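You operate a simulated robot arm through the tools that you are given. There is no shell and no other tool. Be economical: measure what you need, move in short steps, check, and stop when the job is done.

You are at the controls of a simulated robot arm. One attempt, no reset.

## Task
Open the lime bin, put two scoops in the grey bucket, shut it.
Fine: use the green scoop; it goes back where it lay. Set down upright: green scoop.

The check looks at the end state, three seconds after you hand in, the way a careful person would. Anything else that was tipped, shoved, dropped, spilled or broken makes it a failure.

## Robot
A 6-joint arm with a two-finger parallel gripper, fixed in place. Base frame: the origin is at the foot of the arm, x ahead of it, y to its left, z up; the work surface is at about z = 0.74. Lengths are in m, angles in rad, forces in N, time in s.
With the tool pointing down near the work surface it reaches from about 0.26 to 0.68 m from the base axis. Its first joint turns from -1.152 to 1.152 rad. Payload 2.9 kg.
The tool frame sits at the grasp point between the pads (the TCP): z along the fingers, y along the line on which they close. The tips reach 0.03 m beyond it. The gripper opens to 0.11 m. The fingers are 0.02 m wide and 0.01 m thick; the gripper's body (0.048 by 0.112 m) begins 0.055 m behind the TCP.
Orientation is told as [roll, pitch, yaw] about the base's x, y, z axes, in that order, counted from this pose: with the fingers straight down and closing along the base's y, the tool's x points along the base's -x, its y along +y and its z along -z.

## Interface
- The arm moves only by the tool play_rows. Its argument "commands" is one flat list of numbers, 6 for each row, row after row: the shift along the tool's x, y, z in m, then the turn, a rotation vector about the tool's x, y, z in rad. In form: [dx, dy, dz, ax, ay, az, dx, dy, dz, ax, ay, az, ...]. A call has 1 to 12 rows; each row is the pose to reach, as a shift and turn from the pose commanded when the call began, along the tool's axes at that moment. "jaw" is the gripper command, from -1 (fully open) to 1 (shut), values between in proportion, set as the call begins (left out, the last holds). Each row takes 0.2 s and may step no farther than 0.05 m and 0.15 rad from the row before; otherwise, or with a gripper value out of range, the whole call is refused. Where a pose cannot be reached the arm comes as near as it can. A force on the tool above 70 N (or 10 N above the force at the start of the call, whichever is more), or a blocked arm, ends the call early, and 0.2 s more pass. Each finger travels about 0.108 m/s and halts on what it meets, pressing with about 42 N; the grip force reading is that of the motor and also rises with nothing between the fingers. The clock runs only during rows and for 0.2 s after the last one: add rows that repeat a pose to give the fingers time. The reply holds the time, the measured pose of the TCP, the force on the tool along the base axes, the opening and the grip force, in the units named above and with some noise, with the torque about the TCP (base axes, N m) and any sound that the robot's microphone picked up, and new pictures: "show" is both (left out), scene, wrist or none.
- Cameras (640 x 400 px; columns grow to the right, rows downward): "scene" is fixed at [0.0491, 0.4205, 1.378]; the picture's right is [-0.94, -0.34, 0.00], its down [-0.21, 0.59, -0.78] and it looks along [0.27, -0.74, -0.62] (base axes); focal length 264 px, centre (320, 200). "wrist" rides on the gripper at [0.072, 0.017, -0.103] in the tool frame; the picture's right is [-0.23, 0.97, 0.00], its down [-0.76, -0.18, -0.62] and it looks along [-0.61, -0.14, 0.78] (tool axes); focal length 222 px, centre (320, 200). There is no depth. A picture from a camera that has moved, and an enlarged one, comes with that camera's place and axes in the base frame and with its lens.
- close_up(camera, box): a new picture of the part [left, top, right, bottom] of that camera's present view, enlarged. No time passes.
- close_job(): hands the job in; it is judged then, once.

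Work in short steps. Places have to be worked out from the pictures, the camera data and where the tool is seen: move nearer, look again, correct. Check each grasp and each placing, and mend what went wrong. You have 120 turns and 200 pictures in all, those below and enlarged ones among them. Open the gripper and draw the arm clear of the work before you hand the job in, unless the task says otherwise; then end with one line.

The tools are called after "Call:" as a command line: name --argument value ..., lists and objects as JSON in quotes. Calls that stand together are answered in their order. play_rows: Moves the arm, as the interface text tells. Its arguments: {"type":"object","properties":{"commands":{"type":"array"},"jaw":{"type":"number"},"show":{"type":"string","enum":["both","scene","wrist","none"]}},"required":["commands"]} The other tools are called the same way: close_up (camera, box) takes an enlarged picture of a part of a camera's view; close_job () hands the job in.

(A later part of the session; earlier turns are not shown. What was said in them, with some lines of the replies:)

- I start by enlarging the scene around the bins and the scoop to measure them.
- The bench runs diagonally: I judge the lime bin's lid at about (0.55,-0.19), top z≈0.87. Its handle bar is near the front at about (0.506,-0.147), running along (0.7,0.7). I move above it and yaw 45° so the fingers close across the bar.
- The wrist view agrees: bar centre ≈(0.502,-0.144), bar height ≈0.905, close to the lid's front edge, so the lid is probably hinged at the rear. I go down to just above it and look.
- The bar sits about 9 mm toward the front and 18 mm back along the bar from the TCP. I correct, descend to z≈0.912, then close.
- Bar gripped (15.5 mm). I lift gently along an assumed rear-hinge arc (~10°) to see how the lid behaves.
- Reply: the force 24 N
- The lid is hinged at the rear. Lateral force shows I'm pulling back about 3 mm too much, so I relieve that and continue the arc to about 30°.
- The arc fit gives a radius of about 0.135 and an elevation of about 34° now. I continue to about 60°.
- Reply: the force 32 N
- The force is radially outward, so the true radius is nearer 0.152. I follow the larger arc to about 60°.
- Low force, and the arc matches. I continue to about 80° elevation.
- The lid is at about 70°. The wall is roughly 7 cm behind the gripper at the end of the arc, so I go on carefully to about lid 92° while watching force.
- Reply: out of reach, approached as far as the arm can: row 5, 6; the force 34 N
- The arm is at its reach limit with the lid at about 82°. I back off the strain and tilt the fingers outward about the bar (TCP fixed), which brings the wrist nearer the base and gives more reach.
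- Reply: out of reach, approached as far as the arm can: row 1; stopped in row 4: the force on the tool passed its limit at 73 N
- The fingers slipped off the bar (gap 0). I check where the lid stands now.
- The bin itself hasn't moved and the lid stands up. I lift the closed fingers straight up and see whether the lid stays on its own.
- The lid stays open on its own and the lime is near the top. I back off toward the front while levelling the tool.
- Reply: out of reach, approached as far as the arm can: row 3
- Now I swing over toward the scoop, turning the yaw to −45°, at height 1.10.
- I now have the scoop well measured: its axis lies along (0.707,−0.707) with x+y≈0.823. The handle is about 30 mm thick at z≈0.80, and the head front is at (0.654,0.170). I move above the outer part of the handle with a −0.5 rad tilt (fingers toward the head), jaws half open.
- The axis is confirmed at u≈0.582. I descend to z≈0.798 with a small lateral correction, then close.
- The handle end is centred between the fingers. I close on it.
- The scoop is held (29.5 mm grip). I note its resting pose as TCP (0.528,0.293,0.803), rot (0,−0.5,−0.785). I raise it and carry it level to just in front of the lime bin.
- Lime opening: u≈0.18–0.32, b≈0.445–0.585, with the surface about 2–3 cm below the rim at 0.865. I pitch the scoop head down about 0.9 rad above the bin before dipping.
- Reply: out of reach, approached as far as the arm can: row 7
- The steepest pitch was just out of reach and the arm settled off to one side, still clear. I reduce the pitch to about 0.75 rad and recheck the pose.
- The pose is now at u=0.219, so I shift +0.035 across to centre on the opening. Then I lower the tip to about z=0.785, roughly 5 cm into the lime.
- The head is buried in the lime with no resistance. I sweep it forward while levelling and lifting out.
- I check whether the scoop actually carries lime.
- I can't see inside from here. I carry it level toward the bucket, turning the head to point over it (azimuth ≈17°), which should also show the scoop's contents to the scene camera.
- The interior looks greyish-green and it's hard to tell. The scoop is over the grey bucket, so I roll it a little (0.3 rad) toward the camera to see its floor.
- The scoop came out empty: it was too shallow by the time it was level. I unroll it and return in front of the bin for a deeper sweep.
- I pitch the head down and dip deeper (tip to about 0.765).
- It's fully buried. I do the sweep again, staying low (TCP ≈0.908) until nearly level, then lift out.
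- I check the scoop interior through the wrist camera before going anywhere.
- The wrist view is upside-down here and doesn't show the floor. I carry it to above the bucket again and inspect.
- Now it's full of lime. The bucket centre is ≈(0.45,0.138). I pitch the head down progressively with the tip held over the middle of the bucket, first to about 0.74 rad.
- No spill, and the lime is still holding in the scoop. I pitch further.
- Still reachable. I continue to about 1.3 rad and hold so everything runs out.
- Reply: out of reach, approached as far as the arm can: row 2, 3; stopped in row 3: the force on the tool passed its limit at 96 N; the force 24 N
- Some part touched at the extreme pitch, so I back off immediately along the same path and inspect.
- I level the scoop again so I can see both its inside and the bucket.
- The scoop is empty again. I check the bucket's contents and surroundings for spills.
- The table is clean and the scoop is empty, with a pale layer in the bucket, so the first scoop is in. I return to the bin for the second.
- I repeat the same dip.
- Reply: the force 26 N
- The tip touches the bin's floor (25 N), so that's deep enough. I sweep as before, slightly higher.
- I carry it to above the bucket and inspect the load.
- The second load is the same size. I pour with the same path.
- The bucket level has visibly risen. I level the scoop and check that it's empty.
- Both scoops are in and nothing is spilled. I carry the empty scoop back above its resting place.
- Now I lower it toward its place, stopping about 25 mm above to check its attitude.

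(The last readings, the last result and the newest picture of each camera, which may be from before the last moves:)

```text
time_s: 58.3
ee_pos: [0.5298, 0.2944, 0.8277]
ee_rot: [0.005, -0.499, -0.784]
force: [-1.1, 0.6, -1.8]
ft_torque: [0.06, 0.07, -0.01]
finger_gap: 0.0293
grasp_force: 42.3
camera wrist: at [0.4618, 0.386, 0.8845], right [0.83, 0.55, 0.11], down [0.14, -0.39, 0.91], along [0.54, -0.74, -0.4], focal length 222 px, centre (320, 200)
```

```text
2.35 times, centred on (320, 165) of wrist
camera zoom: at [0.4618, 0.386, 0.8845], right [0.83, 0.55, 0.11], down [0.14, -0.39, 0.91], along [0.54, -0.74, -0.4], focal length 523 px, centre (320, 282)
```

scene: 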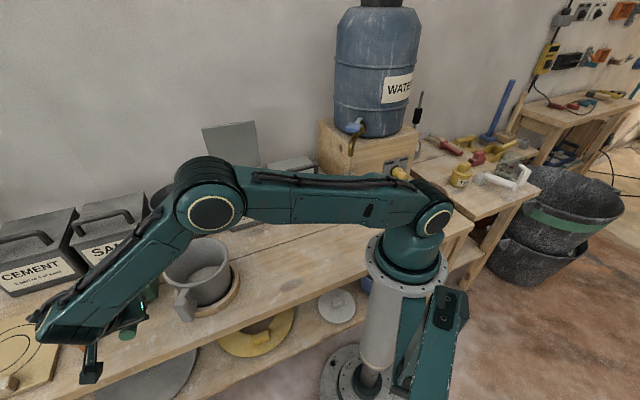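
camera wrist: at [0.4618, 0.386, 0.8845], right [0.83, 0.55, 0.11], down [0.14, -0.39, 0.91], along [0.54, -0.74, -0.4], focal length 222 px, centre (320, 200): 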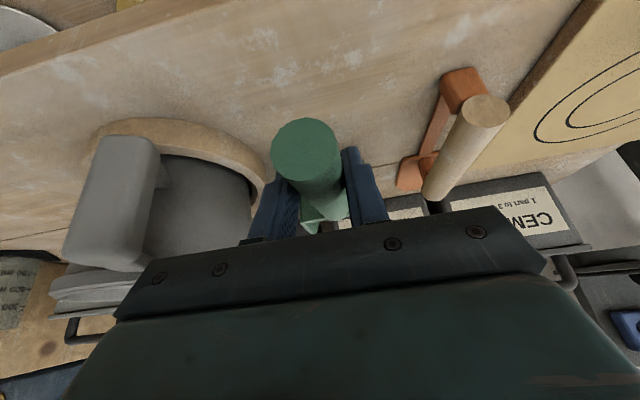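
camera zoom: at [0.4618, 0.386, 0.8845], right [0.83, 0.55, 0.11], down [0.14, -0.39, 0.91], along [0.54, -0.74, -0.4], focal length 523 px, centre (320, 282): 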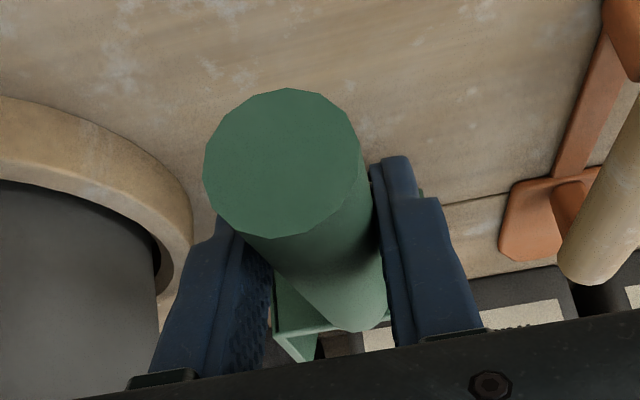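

The handle sits in the grip exactly as after grasping. I lower the last 24 mm, feeling for contact.

Call:
play_rows --commands '[0.0048, -0.0015, 0.0088, 0, 0, 0, 0.0086, -0.0015, 0.0158, 0, 0, 0, 0.0105, -0.0015, 0.0193, 0, 0, 0, 0.0115, -0.0015, 0.0211, 0, 0, 0]' --show "none"

```text
time_s: 59.3
ee_pos: [0.529, 0.2926, 0.8036]
ee_rot: [0.003, -0.499, -0.783]
force: [0.1, -0.1, -2.1]
ft_torque: [0.07, 0.12, 0.0]
finger_gap: 0.0293
grasp_force: 41.6
```

No contact yet. I go down another 1.5 mm in small steps.

Call:
play_rows --commands '[0.0004, 0, 0.0007, 0, 0, 0, 0.0008, 0, 0.0014, 0, 0, 0]' --show "none"

```text
time_s: 59.9
ee_pos: [0.5295, 0.2929, 0.8028]
ee_rot: [0.002, -0.498, -0.783]
force: [0.2, 0.4, 0.0]
ft_torque: [0.1, 0.05, 0.01]
finger_gap: 0.0291
grasp_force: 42.5
```

The force has risen to zero, so it's just at the surface and I release. I open to half only, keeping clear of the bucket.

Call:
play_rows --commands '[0, 0, 0, 0, 0, 0, 0, 0, 0, 0, 0, 0, 0, 0, 0, 0, 0, 0]' --jaw -0.2 --show "none"

Call:
play_rows --commands '[-0.0211, 0, -0.0386, 0, 0, 0, -0.0421, 0, -0.0773, 0, 0, 0, -0.0632, 0, -0.1159, 0, 0, 0, -0.0843, 0, -0.1545, 0, 0, 0, -0.1054, 0, -0.1932, 0, 0, 0]'

Call:
close_up --camera "scene" --box '[0, 220, 260, 380]'

```text
time_s: 60.7
ee_pos: [0.5296, 0.2921, 0.8028]
ee_rot: [0.0, -0.5, -0.785]
force: [0.5, -0.5, 0.2]
ft_torque: [-0.01, 0.03, 0.01]
finger_gap: 0.066
grasp_force: 0.1
```

```text
time_s: 61.9
ee_pos: [0.5271, 0.2894, 1.0236]
ee_rot: [0.001, -0.501, -0.781]
force: [-0.4, -0.4, -0.1]
ft_torque: [0.02, -0.01, -0.01]
finger_gap: 0.0661
grasp_force: 0.0
camera wrist: at [0.4574, 0.3814, 1.0792], right [0.83, 0.55, 0.11], down [0.14, -0.39, 0.91], along [0.54, -0.74, -0.4], focal length 222 px, centre (320, 200)
```

scene: 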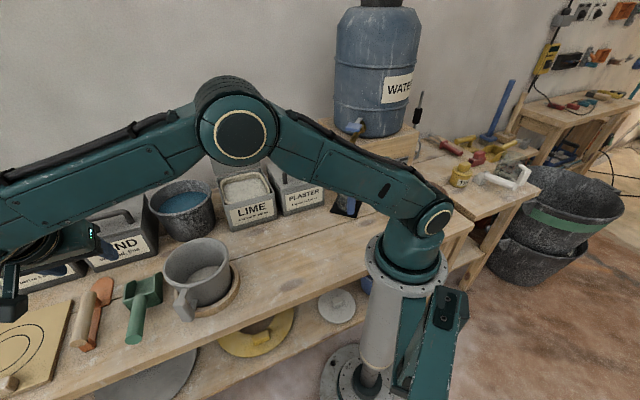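
wrist: 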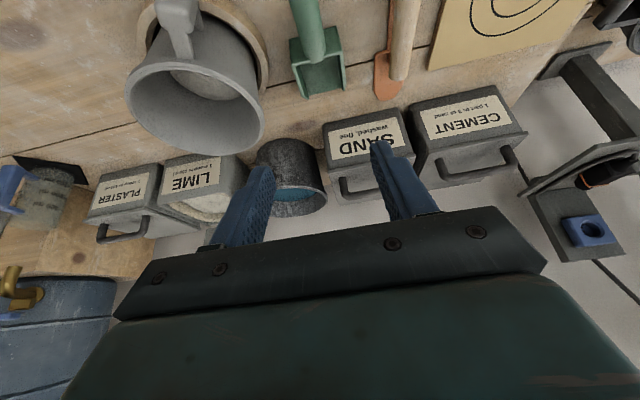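

```text
2.46 times, centred on (130, 300) of scene
camera zoom: at [0.0491, 0.4205, 1.378], right [-0.94, -0.34, 0.0], down [-0.21, 0.59, -0.78], along [0.27, -0.74, -0.62], focal length 649 px, centre (788, -46)
```

zoom: 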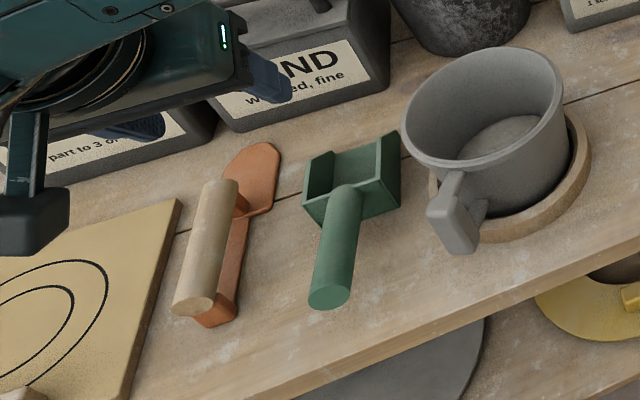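

The scoop is back within about 1 cm of its place and upright. Bucket, trowel and the rest are unmoved. Now the lid: I level the tool, rise, and then swing back to the lime bin.

Call:
play_rows --commands '[-0.0116, -0.0104, -0.0213, 0, 0.125, 0, -0.0233, -0.0207, -0.0426, 0, 0.25, 0, -0.0349, -0.0311, -0.0639, 0, 0.375, 0, -0.0465, -0.0414, -0.0852, 0, 0.5, 0, -0.0465, -0.0414, -0.0852, 0, 0.5, 0]' --show "wrist"

Call:
close_up --camera "wrist" --box '[180, 0, 500, 200]'

```text
time_s: 63.1
ee_pos: [0.4989, 0.2611, 1.1187]
ee_rot: [0.002, 0.0, -0.783]
force: [0.2, -0.7, 0.3]
ft_torque: [0.0, 0.01, 0.01]
finger_gap: 0.066
grasp_force: 0.2
camera wrist: at [0.4594, 0.3246, 1.2228], right [0.85, 0.53, 0.0], down [0.41, -0.66, 0.62], along [0.33, -0.53, -0.78], focal length 222 px, centre (320, 200)
```

wrist: 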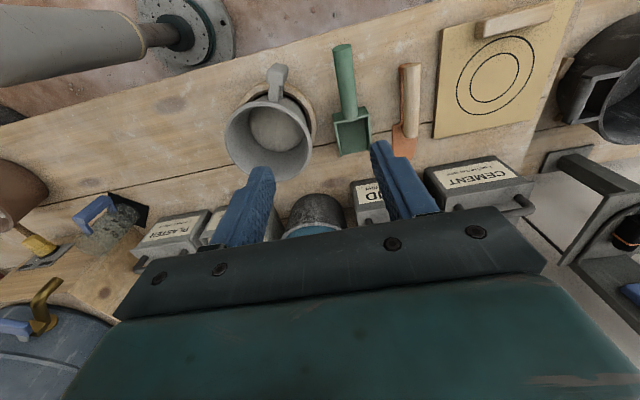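

```text
2.00 times, centred on (340, 100) of wrist
camera zoom: at [0.4594, 0.3246, 1.2228], right [0.85, 0.53, 0.0], down [0.41, -0.66, 0.62], along [0.33, -0.53, -0.78], focal length 444 px, centre (280, 400)
```

zoom: 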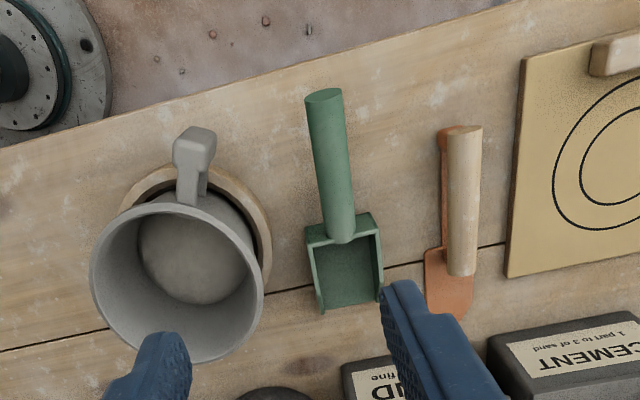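

Swinging back over toward the lime lid, yaw to +45°, with the jaws set to a ~25 mm gap.

Call:
play_rows --commands '[-0.0303, -0.0264, -0.0019, 0, 0, -0.1425, -0.0607, -0.0527, -0.0038, 0, 0, -0.2851, -0.091, -0.0791, -0.0057, 0, 0, -0.4276, -0.1213, -0.1055, -0.0076, 0, 0, -0.5702, -0.1517, -0.1318, -0.0095, 0, 0, -0.7127, -0.182, -0.1582, -0.0115, 0, 0, -0.8553, -0.2124, -0.1845, -0.0134, 0, 0, -0.9978, -0.2427, -0.2109, -0.0153, 0, 0, -1.1404, -0.273, -0.2373, -0.0172, 0, 0, -1.2829, -0.3034, -0.2636, -0.0191, 0, 0, -1.4255, -0.3337, -0.29, -0.021, 0, 0, -1.568]' --jaw 0.545

Call:
close_up --camera "scene" --box '[150, 90, 330, 240]'

```text
time_s: 65.5
ee_pos: [0.5322, -0.1784, 1.1411]
ee_rot: [0.0, -0.002, 0.789]
force: [0.6, 0.7, 1.1]
ft_torque: [0.0, -0.02, 0.03]
finger_gap: 0.025
grasp_force: 0.1
camera wrist: at [0.4695, -0.2174, 1.2444], right [-0.53, 0.85, 0.0], down [0.66, 0.41, 0.62], along [0.53, 0.33, -0.78], focal length 222 px, centre (320, 200)
```

scene: 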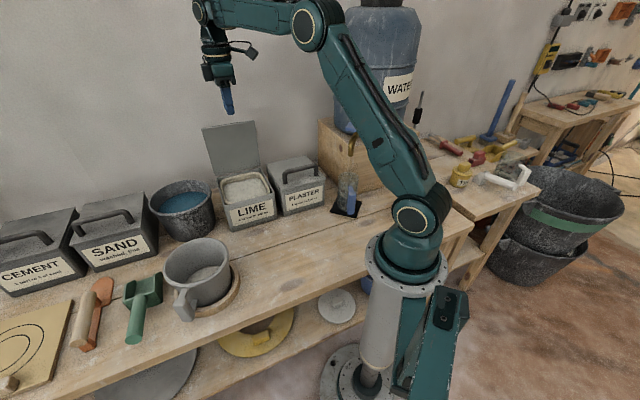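
wrist: 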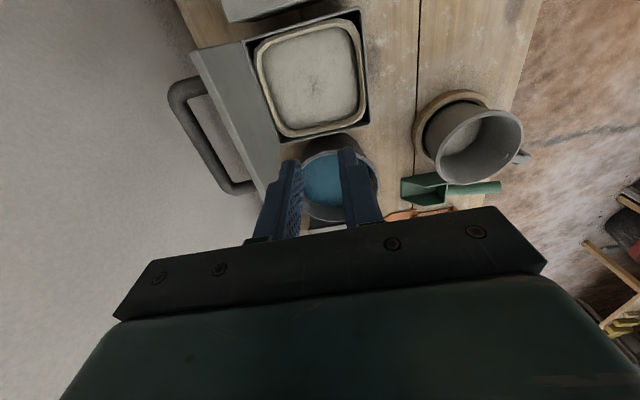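

```text
2.67 times, centred on (240, 165) of scene
camera zoom: at [0.049, 0.4205, 1.378], right [-0.94, -0.34, 0.0], down [-0.21, 0.59, -0.78], along [0.27, -0.74, -0.62], focal length 703 px, centre (533, 293)
```

zoom: 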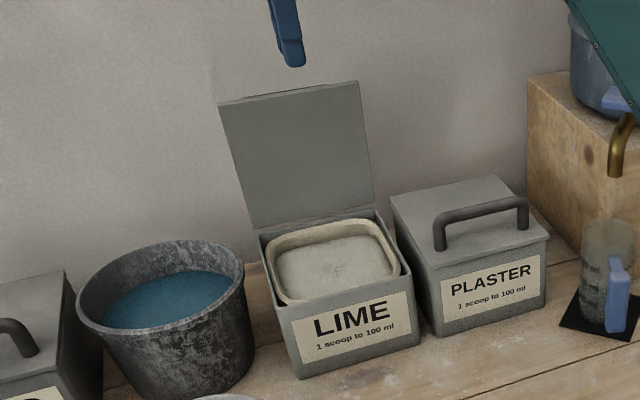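

The lid stands nearly vertical and its bar is near b≈0.618, u≈0.245, z≈1.02. I move above it with a 0.3 rad outward tilt and a 34 mm gap, then re-measure.

Call:
play_rows --commands '[0.0017, -0.034, 0.012, 0.1, 0, 0, 0.0033, -0.068, 0.024, 0.2, 0, 0, 0.005, -0.1, 0.036, 0.3, 0, 0, 0.005, -0.1, 0.036, 0.3, 0, 0]' --jaw 0.382

Call:
close_up --camera "wrist" --box '[200, 0, 480, 240]'

```text
time_s: 66.5
ee_pos: [0.5978, -0.2518, 1.1051]
ee_rot: [-0.301, -0.002, 0.786]
force: [0.6, -0.2, -0.3]
ft_torque: [0.0, -0.01, 0.01]
finger_gap: 0.0342
grasp_force: 0.1
camera wrist: at [0.5125, -0.2695, 1.1987], right [-0.5, 0.82, -0.29], down [0.53, 0.55, 0.65], along [0.69, 0.17, -0.7], focal length 222 px, centre (320, 200)
```

scene: 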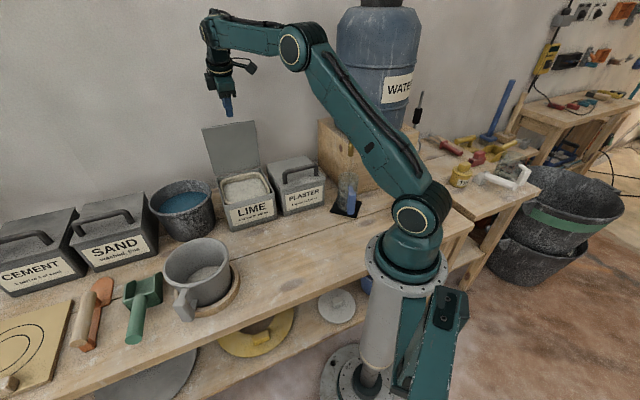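
wrist: 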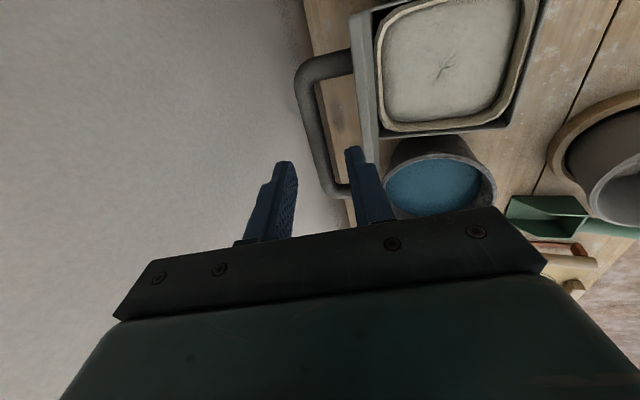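

```text
1.67 times, centred on (340, 120) of wrist
camera zoom: at [0.5125, -0.2695, 1.1987], right [-0.5, 0.82, -0.29], down [0.53, 0.55, 0.65], along [0.69, 0.17, -0.7], focal length 370 px, centre (287, 333)
```

zoom: 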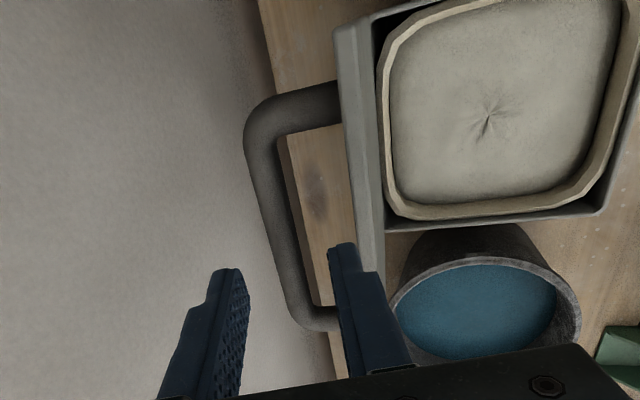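

The bar is at b≈0.630, u≈0.25, z≈1.021 (lid ≈88°). I approach along the tilted finger direction, stopping a little above for a check.

Call:
play_rows --commands '[-0.0055, -0.0033, 0.02, 0, 0, 0, -0.0055, -0.0033, 0.045, 0, 0, 0, -0.0055, -0.0033, 0.045, 0, 0, 0]' --jaw 0.4545 --show "none"

Call:
close_up --camera "wrist" --box '[200, 0, 480, 240]'

```text
time_s: 67.3
ee_pos: [0.6129, -0.26, 1.064]
ee_rot: [-0.299, -0.004, 0.785]
force: [0.8, 0.0, 0.1]
ft_torque: [-0.04, -0.01, -0.03]
finger_gap: 0.0303
grasp_force: 0.1
```

```text
1.67 times, centred on (340, 120) of wrist
camera zoom: at [0.5295, -0.2767, 1.156], right [-0.5, 0.82, -0.29], down [0.53, 0.55, 0.65], along [0.69, 0.17, -0.7], focal length 370 px, centre (287, 333)
```

zoom: 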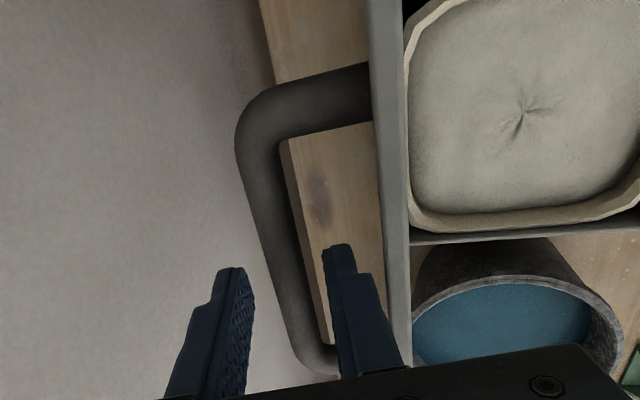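

Centred on the bar within a millimetre. I finish the approach and close.

Call:
play_rows --commands '[0, -0.0005, 0.016, 0, 0, 0, 0, -0.0005, 0.032, 0, 0, 0, 0, -0.0005, 0.032, 0, 0, 0]' --show "none"

Call:
play_rows --commands '[0, 0, 0, 0, 0, 0, 0, 0, 0, 0, 0, 0]' --jaw 1

```text
time_s: 68.1
ee_pos: [0.6225, -0.2675, 1.0314]
ee_rot: [-0.3, -0.001, 0.785]
force: [-0.2, 0.0, 0.2]
ft_torque: [0.02, -0.02, 0.0]
finger_gap: 0.0302
grasp_force: 0.1
```

```text
time_s: 68.7
ee_pos: [0.6216, -0.2661, 1.0314]
ee_rot: [-0.3, -0.002, 0.786]
force: [-0.3, 1.8, -2.0]
ft_torque: [0.17, -0.17, -0.41]
finger_gap: 0.0155
grasp_force: 44.7
camera wrist: at [0.5369, -0.2842, 1.1245], right [-0.5, 0.82, -0.29], down [0.53, 0.55, 0.65], along [0.69, 0.17, -0.7], focal length 222 px, centre (320, 200)
```

scene: 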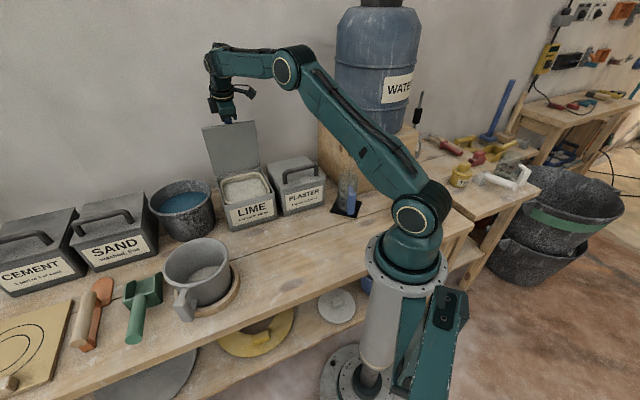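
wrist: 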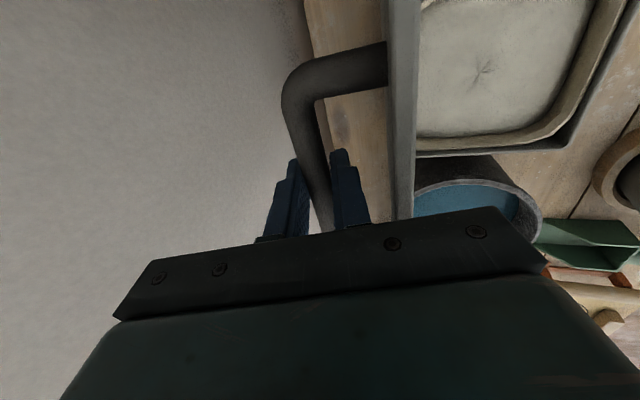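

Bar gripped. I swing the lid forward along the same arc, first to about 61° elevation.

Call:
play_rows --commands '[0, 0.0097, -0.0047, 0, 0, 0, 0, 0.0193, -0.0087, 0, 0, 0, 0, 0.0295, -0.012, 0, 0, 0, 0, 0.0396, -0.0146, 0, 0, 0, 0, 0.0502, -0.0164, 0, 0, 0, 0, 0.0607, -0.0176, 0, 0, 0, 0, 0.0819, -0.0177, 0, 0, 0, 0, 0.1029, -0.0147, 0, 0, 0]'

Call:
close_up --camera "scene" --box '[150, 90, 330, 240]'

```text
time_s: 70.5
ee_pos: [0.5491, -0.1949, 1.0167]
ee_rot: [-0.299, -0.002, 0.786]
force: [3.7, 2.6, 2.3]
ft_torque: [-0.19, -0.06, -0.39]
finger_gap: 0.0152
grasp_force: 44.9
camera wrist: at [0.4639, -0.2117, 1.1102], right [-0.5, 0.82, -0.29], down [0.53, 0.55, 0.65], along [0.69, 0.17, -0.7], focal length 222 px, centre (320, 200)
```

scene: 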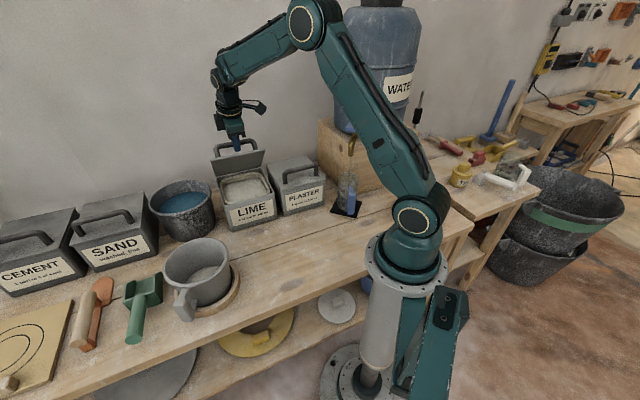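
wrist: 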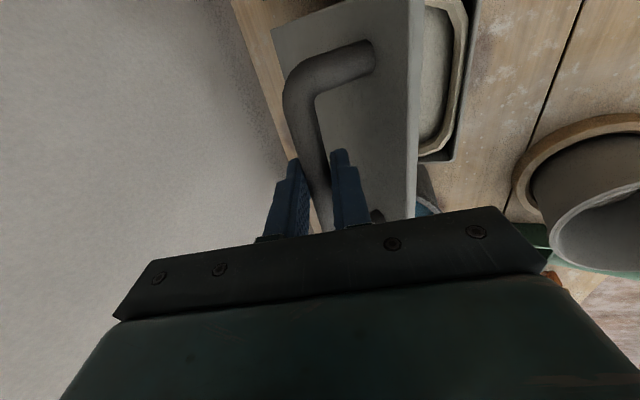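

```text
2.67 times, centred on (240, 165) of scene
camera zoom: at [0.0491, 0.4206, 1.378], right [-0.94, -0.34, 0.0], down [-0.21, 0.59, -0.78], along [0.27, -0.74, -0.62], focal length 703 px, centre (533, 293)
```

zoom: 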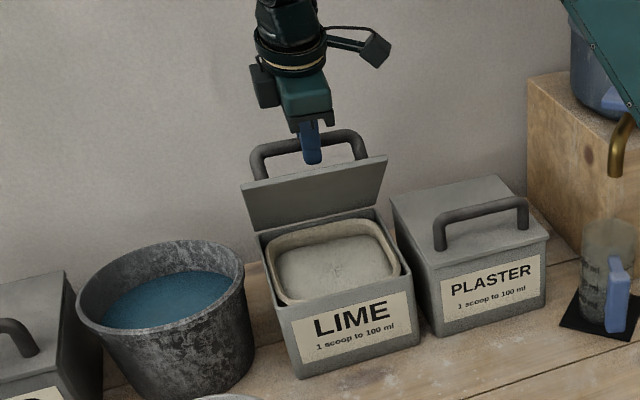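

Smooth and low force. I continue down to about 20°.

Call:
play_rows --commands '[0, 0.0178, 0.0049, 0, 0, 0, 0, 0.0351, 0.0118, 0, 0, 0, 0, 0.0512, 0.021, 0, 0, 0, 0, 0.0662, 0.0319, 0, 0, 0, 0, 0.0797, 0.0447, 0, 0, 0, 0, 0.0899, 0.0569, 0, 0, 0]' --show "none"

```text
time_s: 71.9
ee_pos: [0.5012, -0.1438, 0.9354]
ee_rot: [-0.299, 0.001, 0.785]
force: [1.2, -6.3, -1.1]
ft_torque: [-0.2, -0.09, -0.07]
finger_gap: 0.0155
grasp_force: 44.9
```

Almost shut. I do the last bit down onto the rim.

Call:
play_rows --commands '[0, 0.004, 0.0055, 0, 0, 0, 0, 0.0076, 0.0109, 0, 0, 0, 0, 0.0109, 0.0164, 0, 0, 0]'

Call:
close_up --camera "scene" --box '[150, 110, 330, 240]'

```text
time_s: 72.7
ee_pos: [0.4971, -0.1406, 0.9169]
ee_rot: [-0.299, 0.001, 0.784]
force: [-6.6, -4.9, 2.9]
ft_torque: [-0.36, 0.4, -0.21]
finger_gap: 0.0154
grasp_force: 44.9
camera wrist: at [0.4117, -0.159, 1.0101], right [-0.5, 0.82, -0.29], down [0.53, 0.55, 0.65], along [0.69, 0.17, -0.71], focal length 222 px, centre (320, 200)
```

scene: 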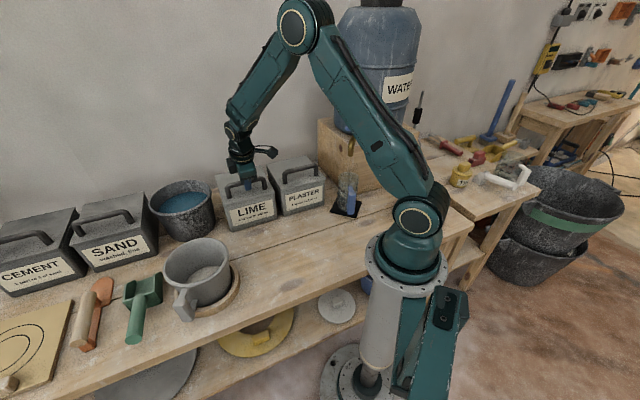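
wrist: 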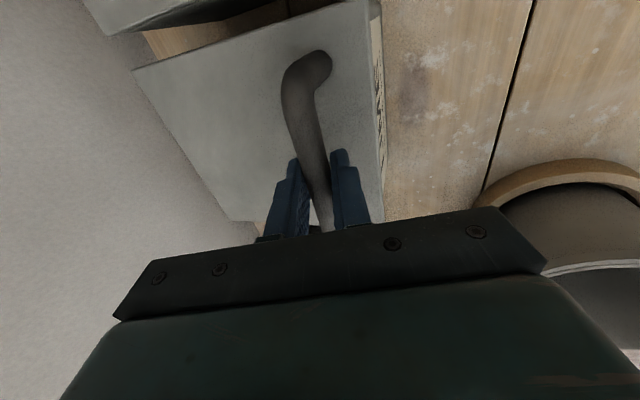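

```text
3.08 times, centred on (240, 175) of scene
camera zoom: at [0.0489, 0.4204, 1.3781], right [-0.94, -0.34, 0.0], down [-0.21, 0.59, -0.78], along [0.27, -0.74, -0.62], focal length 811 px, centre (566, 277)
```

zoom: 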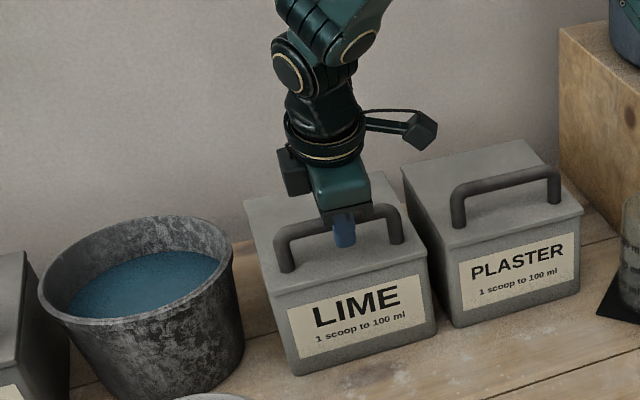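

It looks shut. I press down 3 mm to be sure, then release.

Call:
play_rows --commands '[0, 0.0009, 0.0029, 0, 0, 0]' --show "none"

Call:
play_rows --commands '[0, -0.0009, -0.0029, 0, 0, 0, 0, -0.0009, -0.0029, 0, 0, 0]' --jaw 0.2 --show "none"

Call:
play_rows --commands '[0, 0, -0.03, 0, 0, 0, 0, 0, -0.06, 0, 0, 0, 0, 0.02, -0.1, -0.1, 0, 0, 0, 0.04, -0.14, -0.2, 0, 0, 0, 0.06, -0.18, -0.3, 0, 0]'

Call:
close_up --camera "scene" --box '[150, 110, 330, 240]'

```text
time_s: 73.1
ee_pos: [0.4965, -0.1411, 0.9163]
ee_rot: [-0.298, -0.001, 0.786]
force: [-23.2, 2.0, 26.0]
ft_torque: [-0.03, 0.15, -0.14]
finger_gap: 0.0157
grasp_force: 44.7
```

```text
time_s: 73.7
ee_pos: [0.4969, -0.1394, 0.9165]
ee_rot: [-0.301, -0.002, 0.788]
force: [0.1, -0.4, 0.6]
ft_torque: [-0.01, 0.01, -0.01]
finger_gap: 0.044
grasp_force: 0.1
```

```text
time_s: 74.9
ee_pos: [0.42, -0.0641, 1.0683]
ee_rot: [0.0, -0.003, 0.786]
force: [1.0, -0.5, -0.2]
ft_torque: [0.02, 0.03, 0.02]
finger_gap: 0.0441
grasp_force: 0.1
camera wrist: at [0.3555, -0.1032, 1.1718], right [-0.53, 0.85, 0.0], down [0.66, 0.41, 0.62], along [0.53, 0.33, -0.78], focal length 222 px, centre (320, 200)
```

scene: 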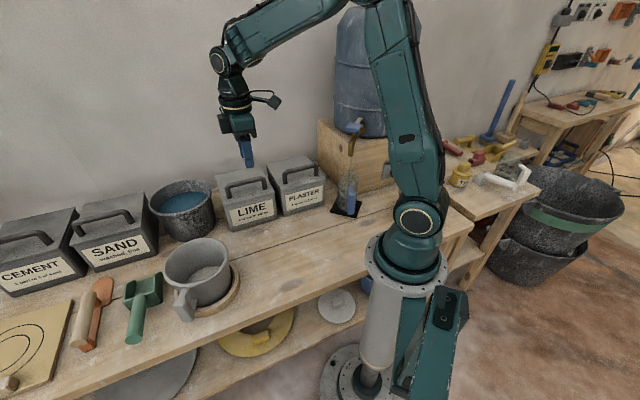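
wrist: 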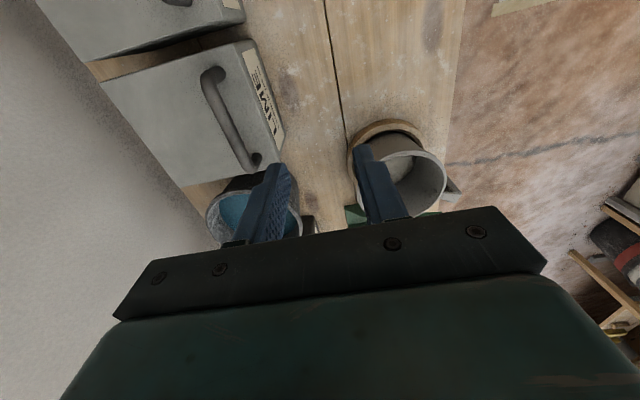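

```text
3.08 times, centred on (240, 175) of scene
camera zoom: at [0.0491, 0.4205, 1.378], right [-0.94, -0.34, 0.0], down [-0.21, 0.59, -0.78], along [0.27, -0.74, -0.62], focal length 811 px, centre (566, 277)
```

zoom: 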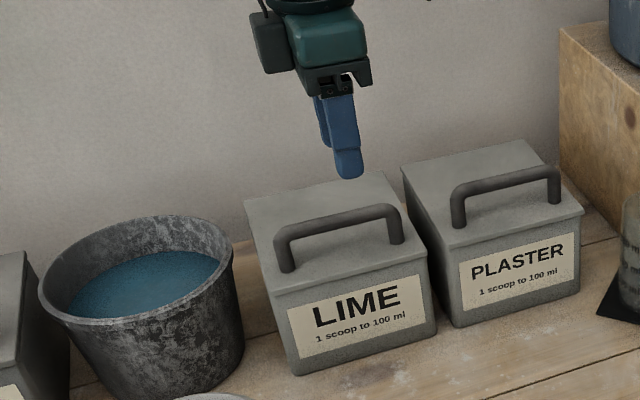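

The lid is fully shut and the bin is unmoved. I draw the arm up and clear with the gripper open, and take a last look.

Call:
play_rows --commands '[0, 0.01, -0.045, 0, 0, 0, 0, 0.02, -0.09, 0, 0, 0, 0, 0.02, -0.13, 0, 0, 0]' --jaw -1 --show "scene"

Call:
close_up --camera "scene" --box '[0, 160, 360, 380]'

```text
time_s: 75.7
ee_pos: [0.4053, -0.0529, 1.2018]
ee_rot: [0.001, -0.003, 0.785]
force: [0.4, -0.2, 0.2]
ft_torque: [0.03, 0.01, -0.03]
finger_gap: 0.1096
grasp_force: 0.0
```

scene: 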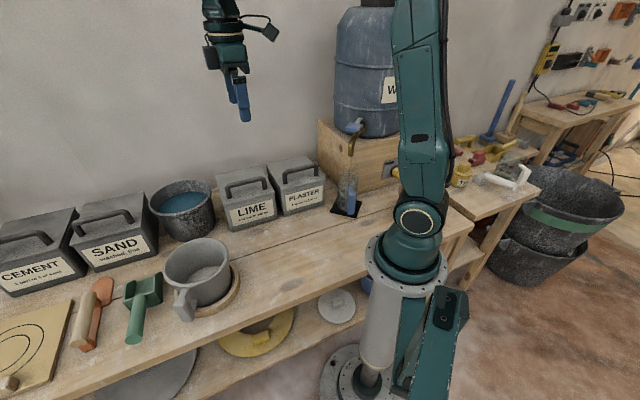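

```text
1.78 times, centred on (180, 270) of scene
camera zoom: at [0.0491, 0.4205, 1.378], right [-0.94, -0.34, 0.0], down [-0.21, 0.59, -0.78], along [0.27, -0.74, -0.62], focal length 469 px, centre (569, 76)
```

zoom: 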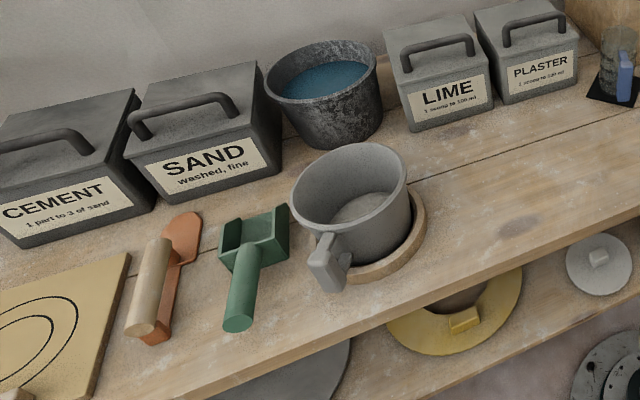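

Everything is in place: the lid is shut, the scoop is upright at its spot, lime is in the grey bucket, and I see no spills. Handing in.

Call:
close_job

```text
The job is handed in.
```

The job is handed in: two scoops of lime are in the grey bucket, the lime bin is shut, and the green scoop is upright about 1 cm from where it lay, with no spills visible.
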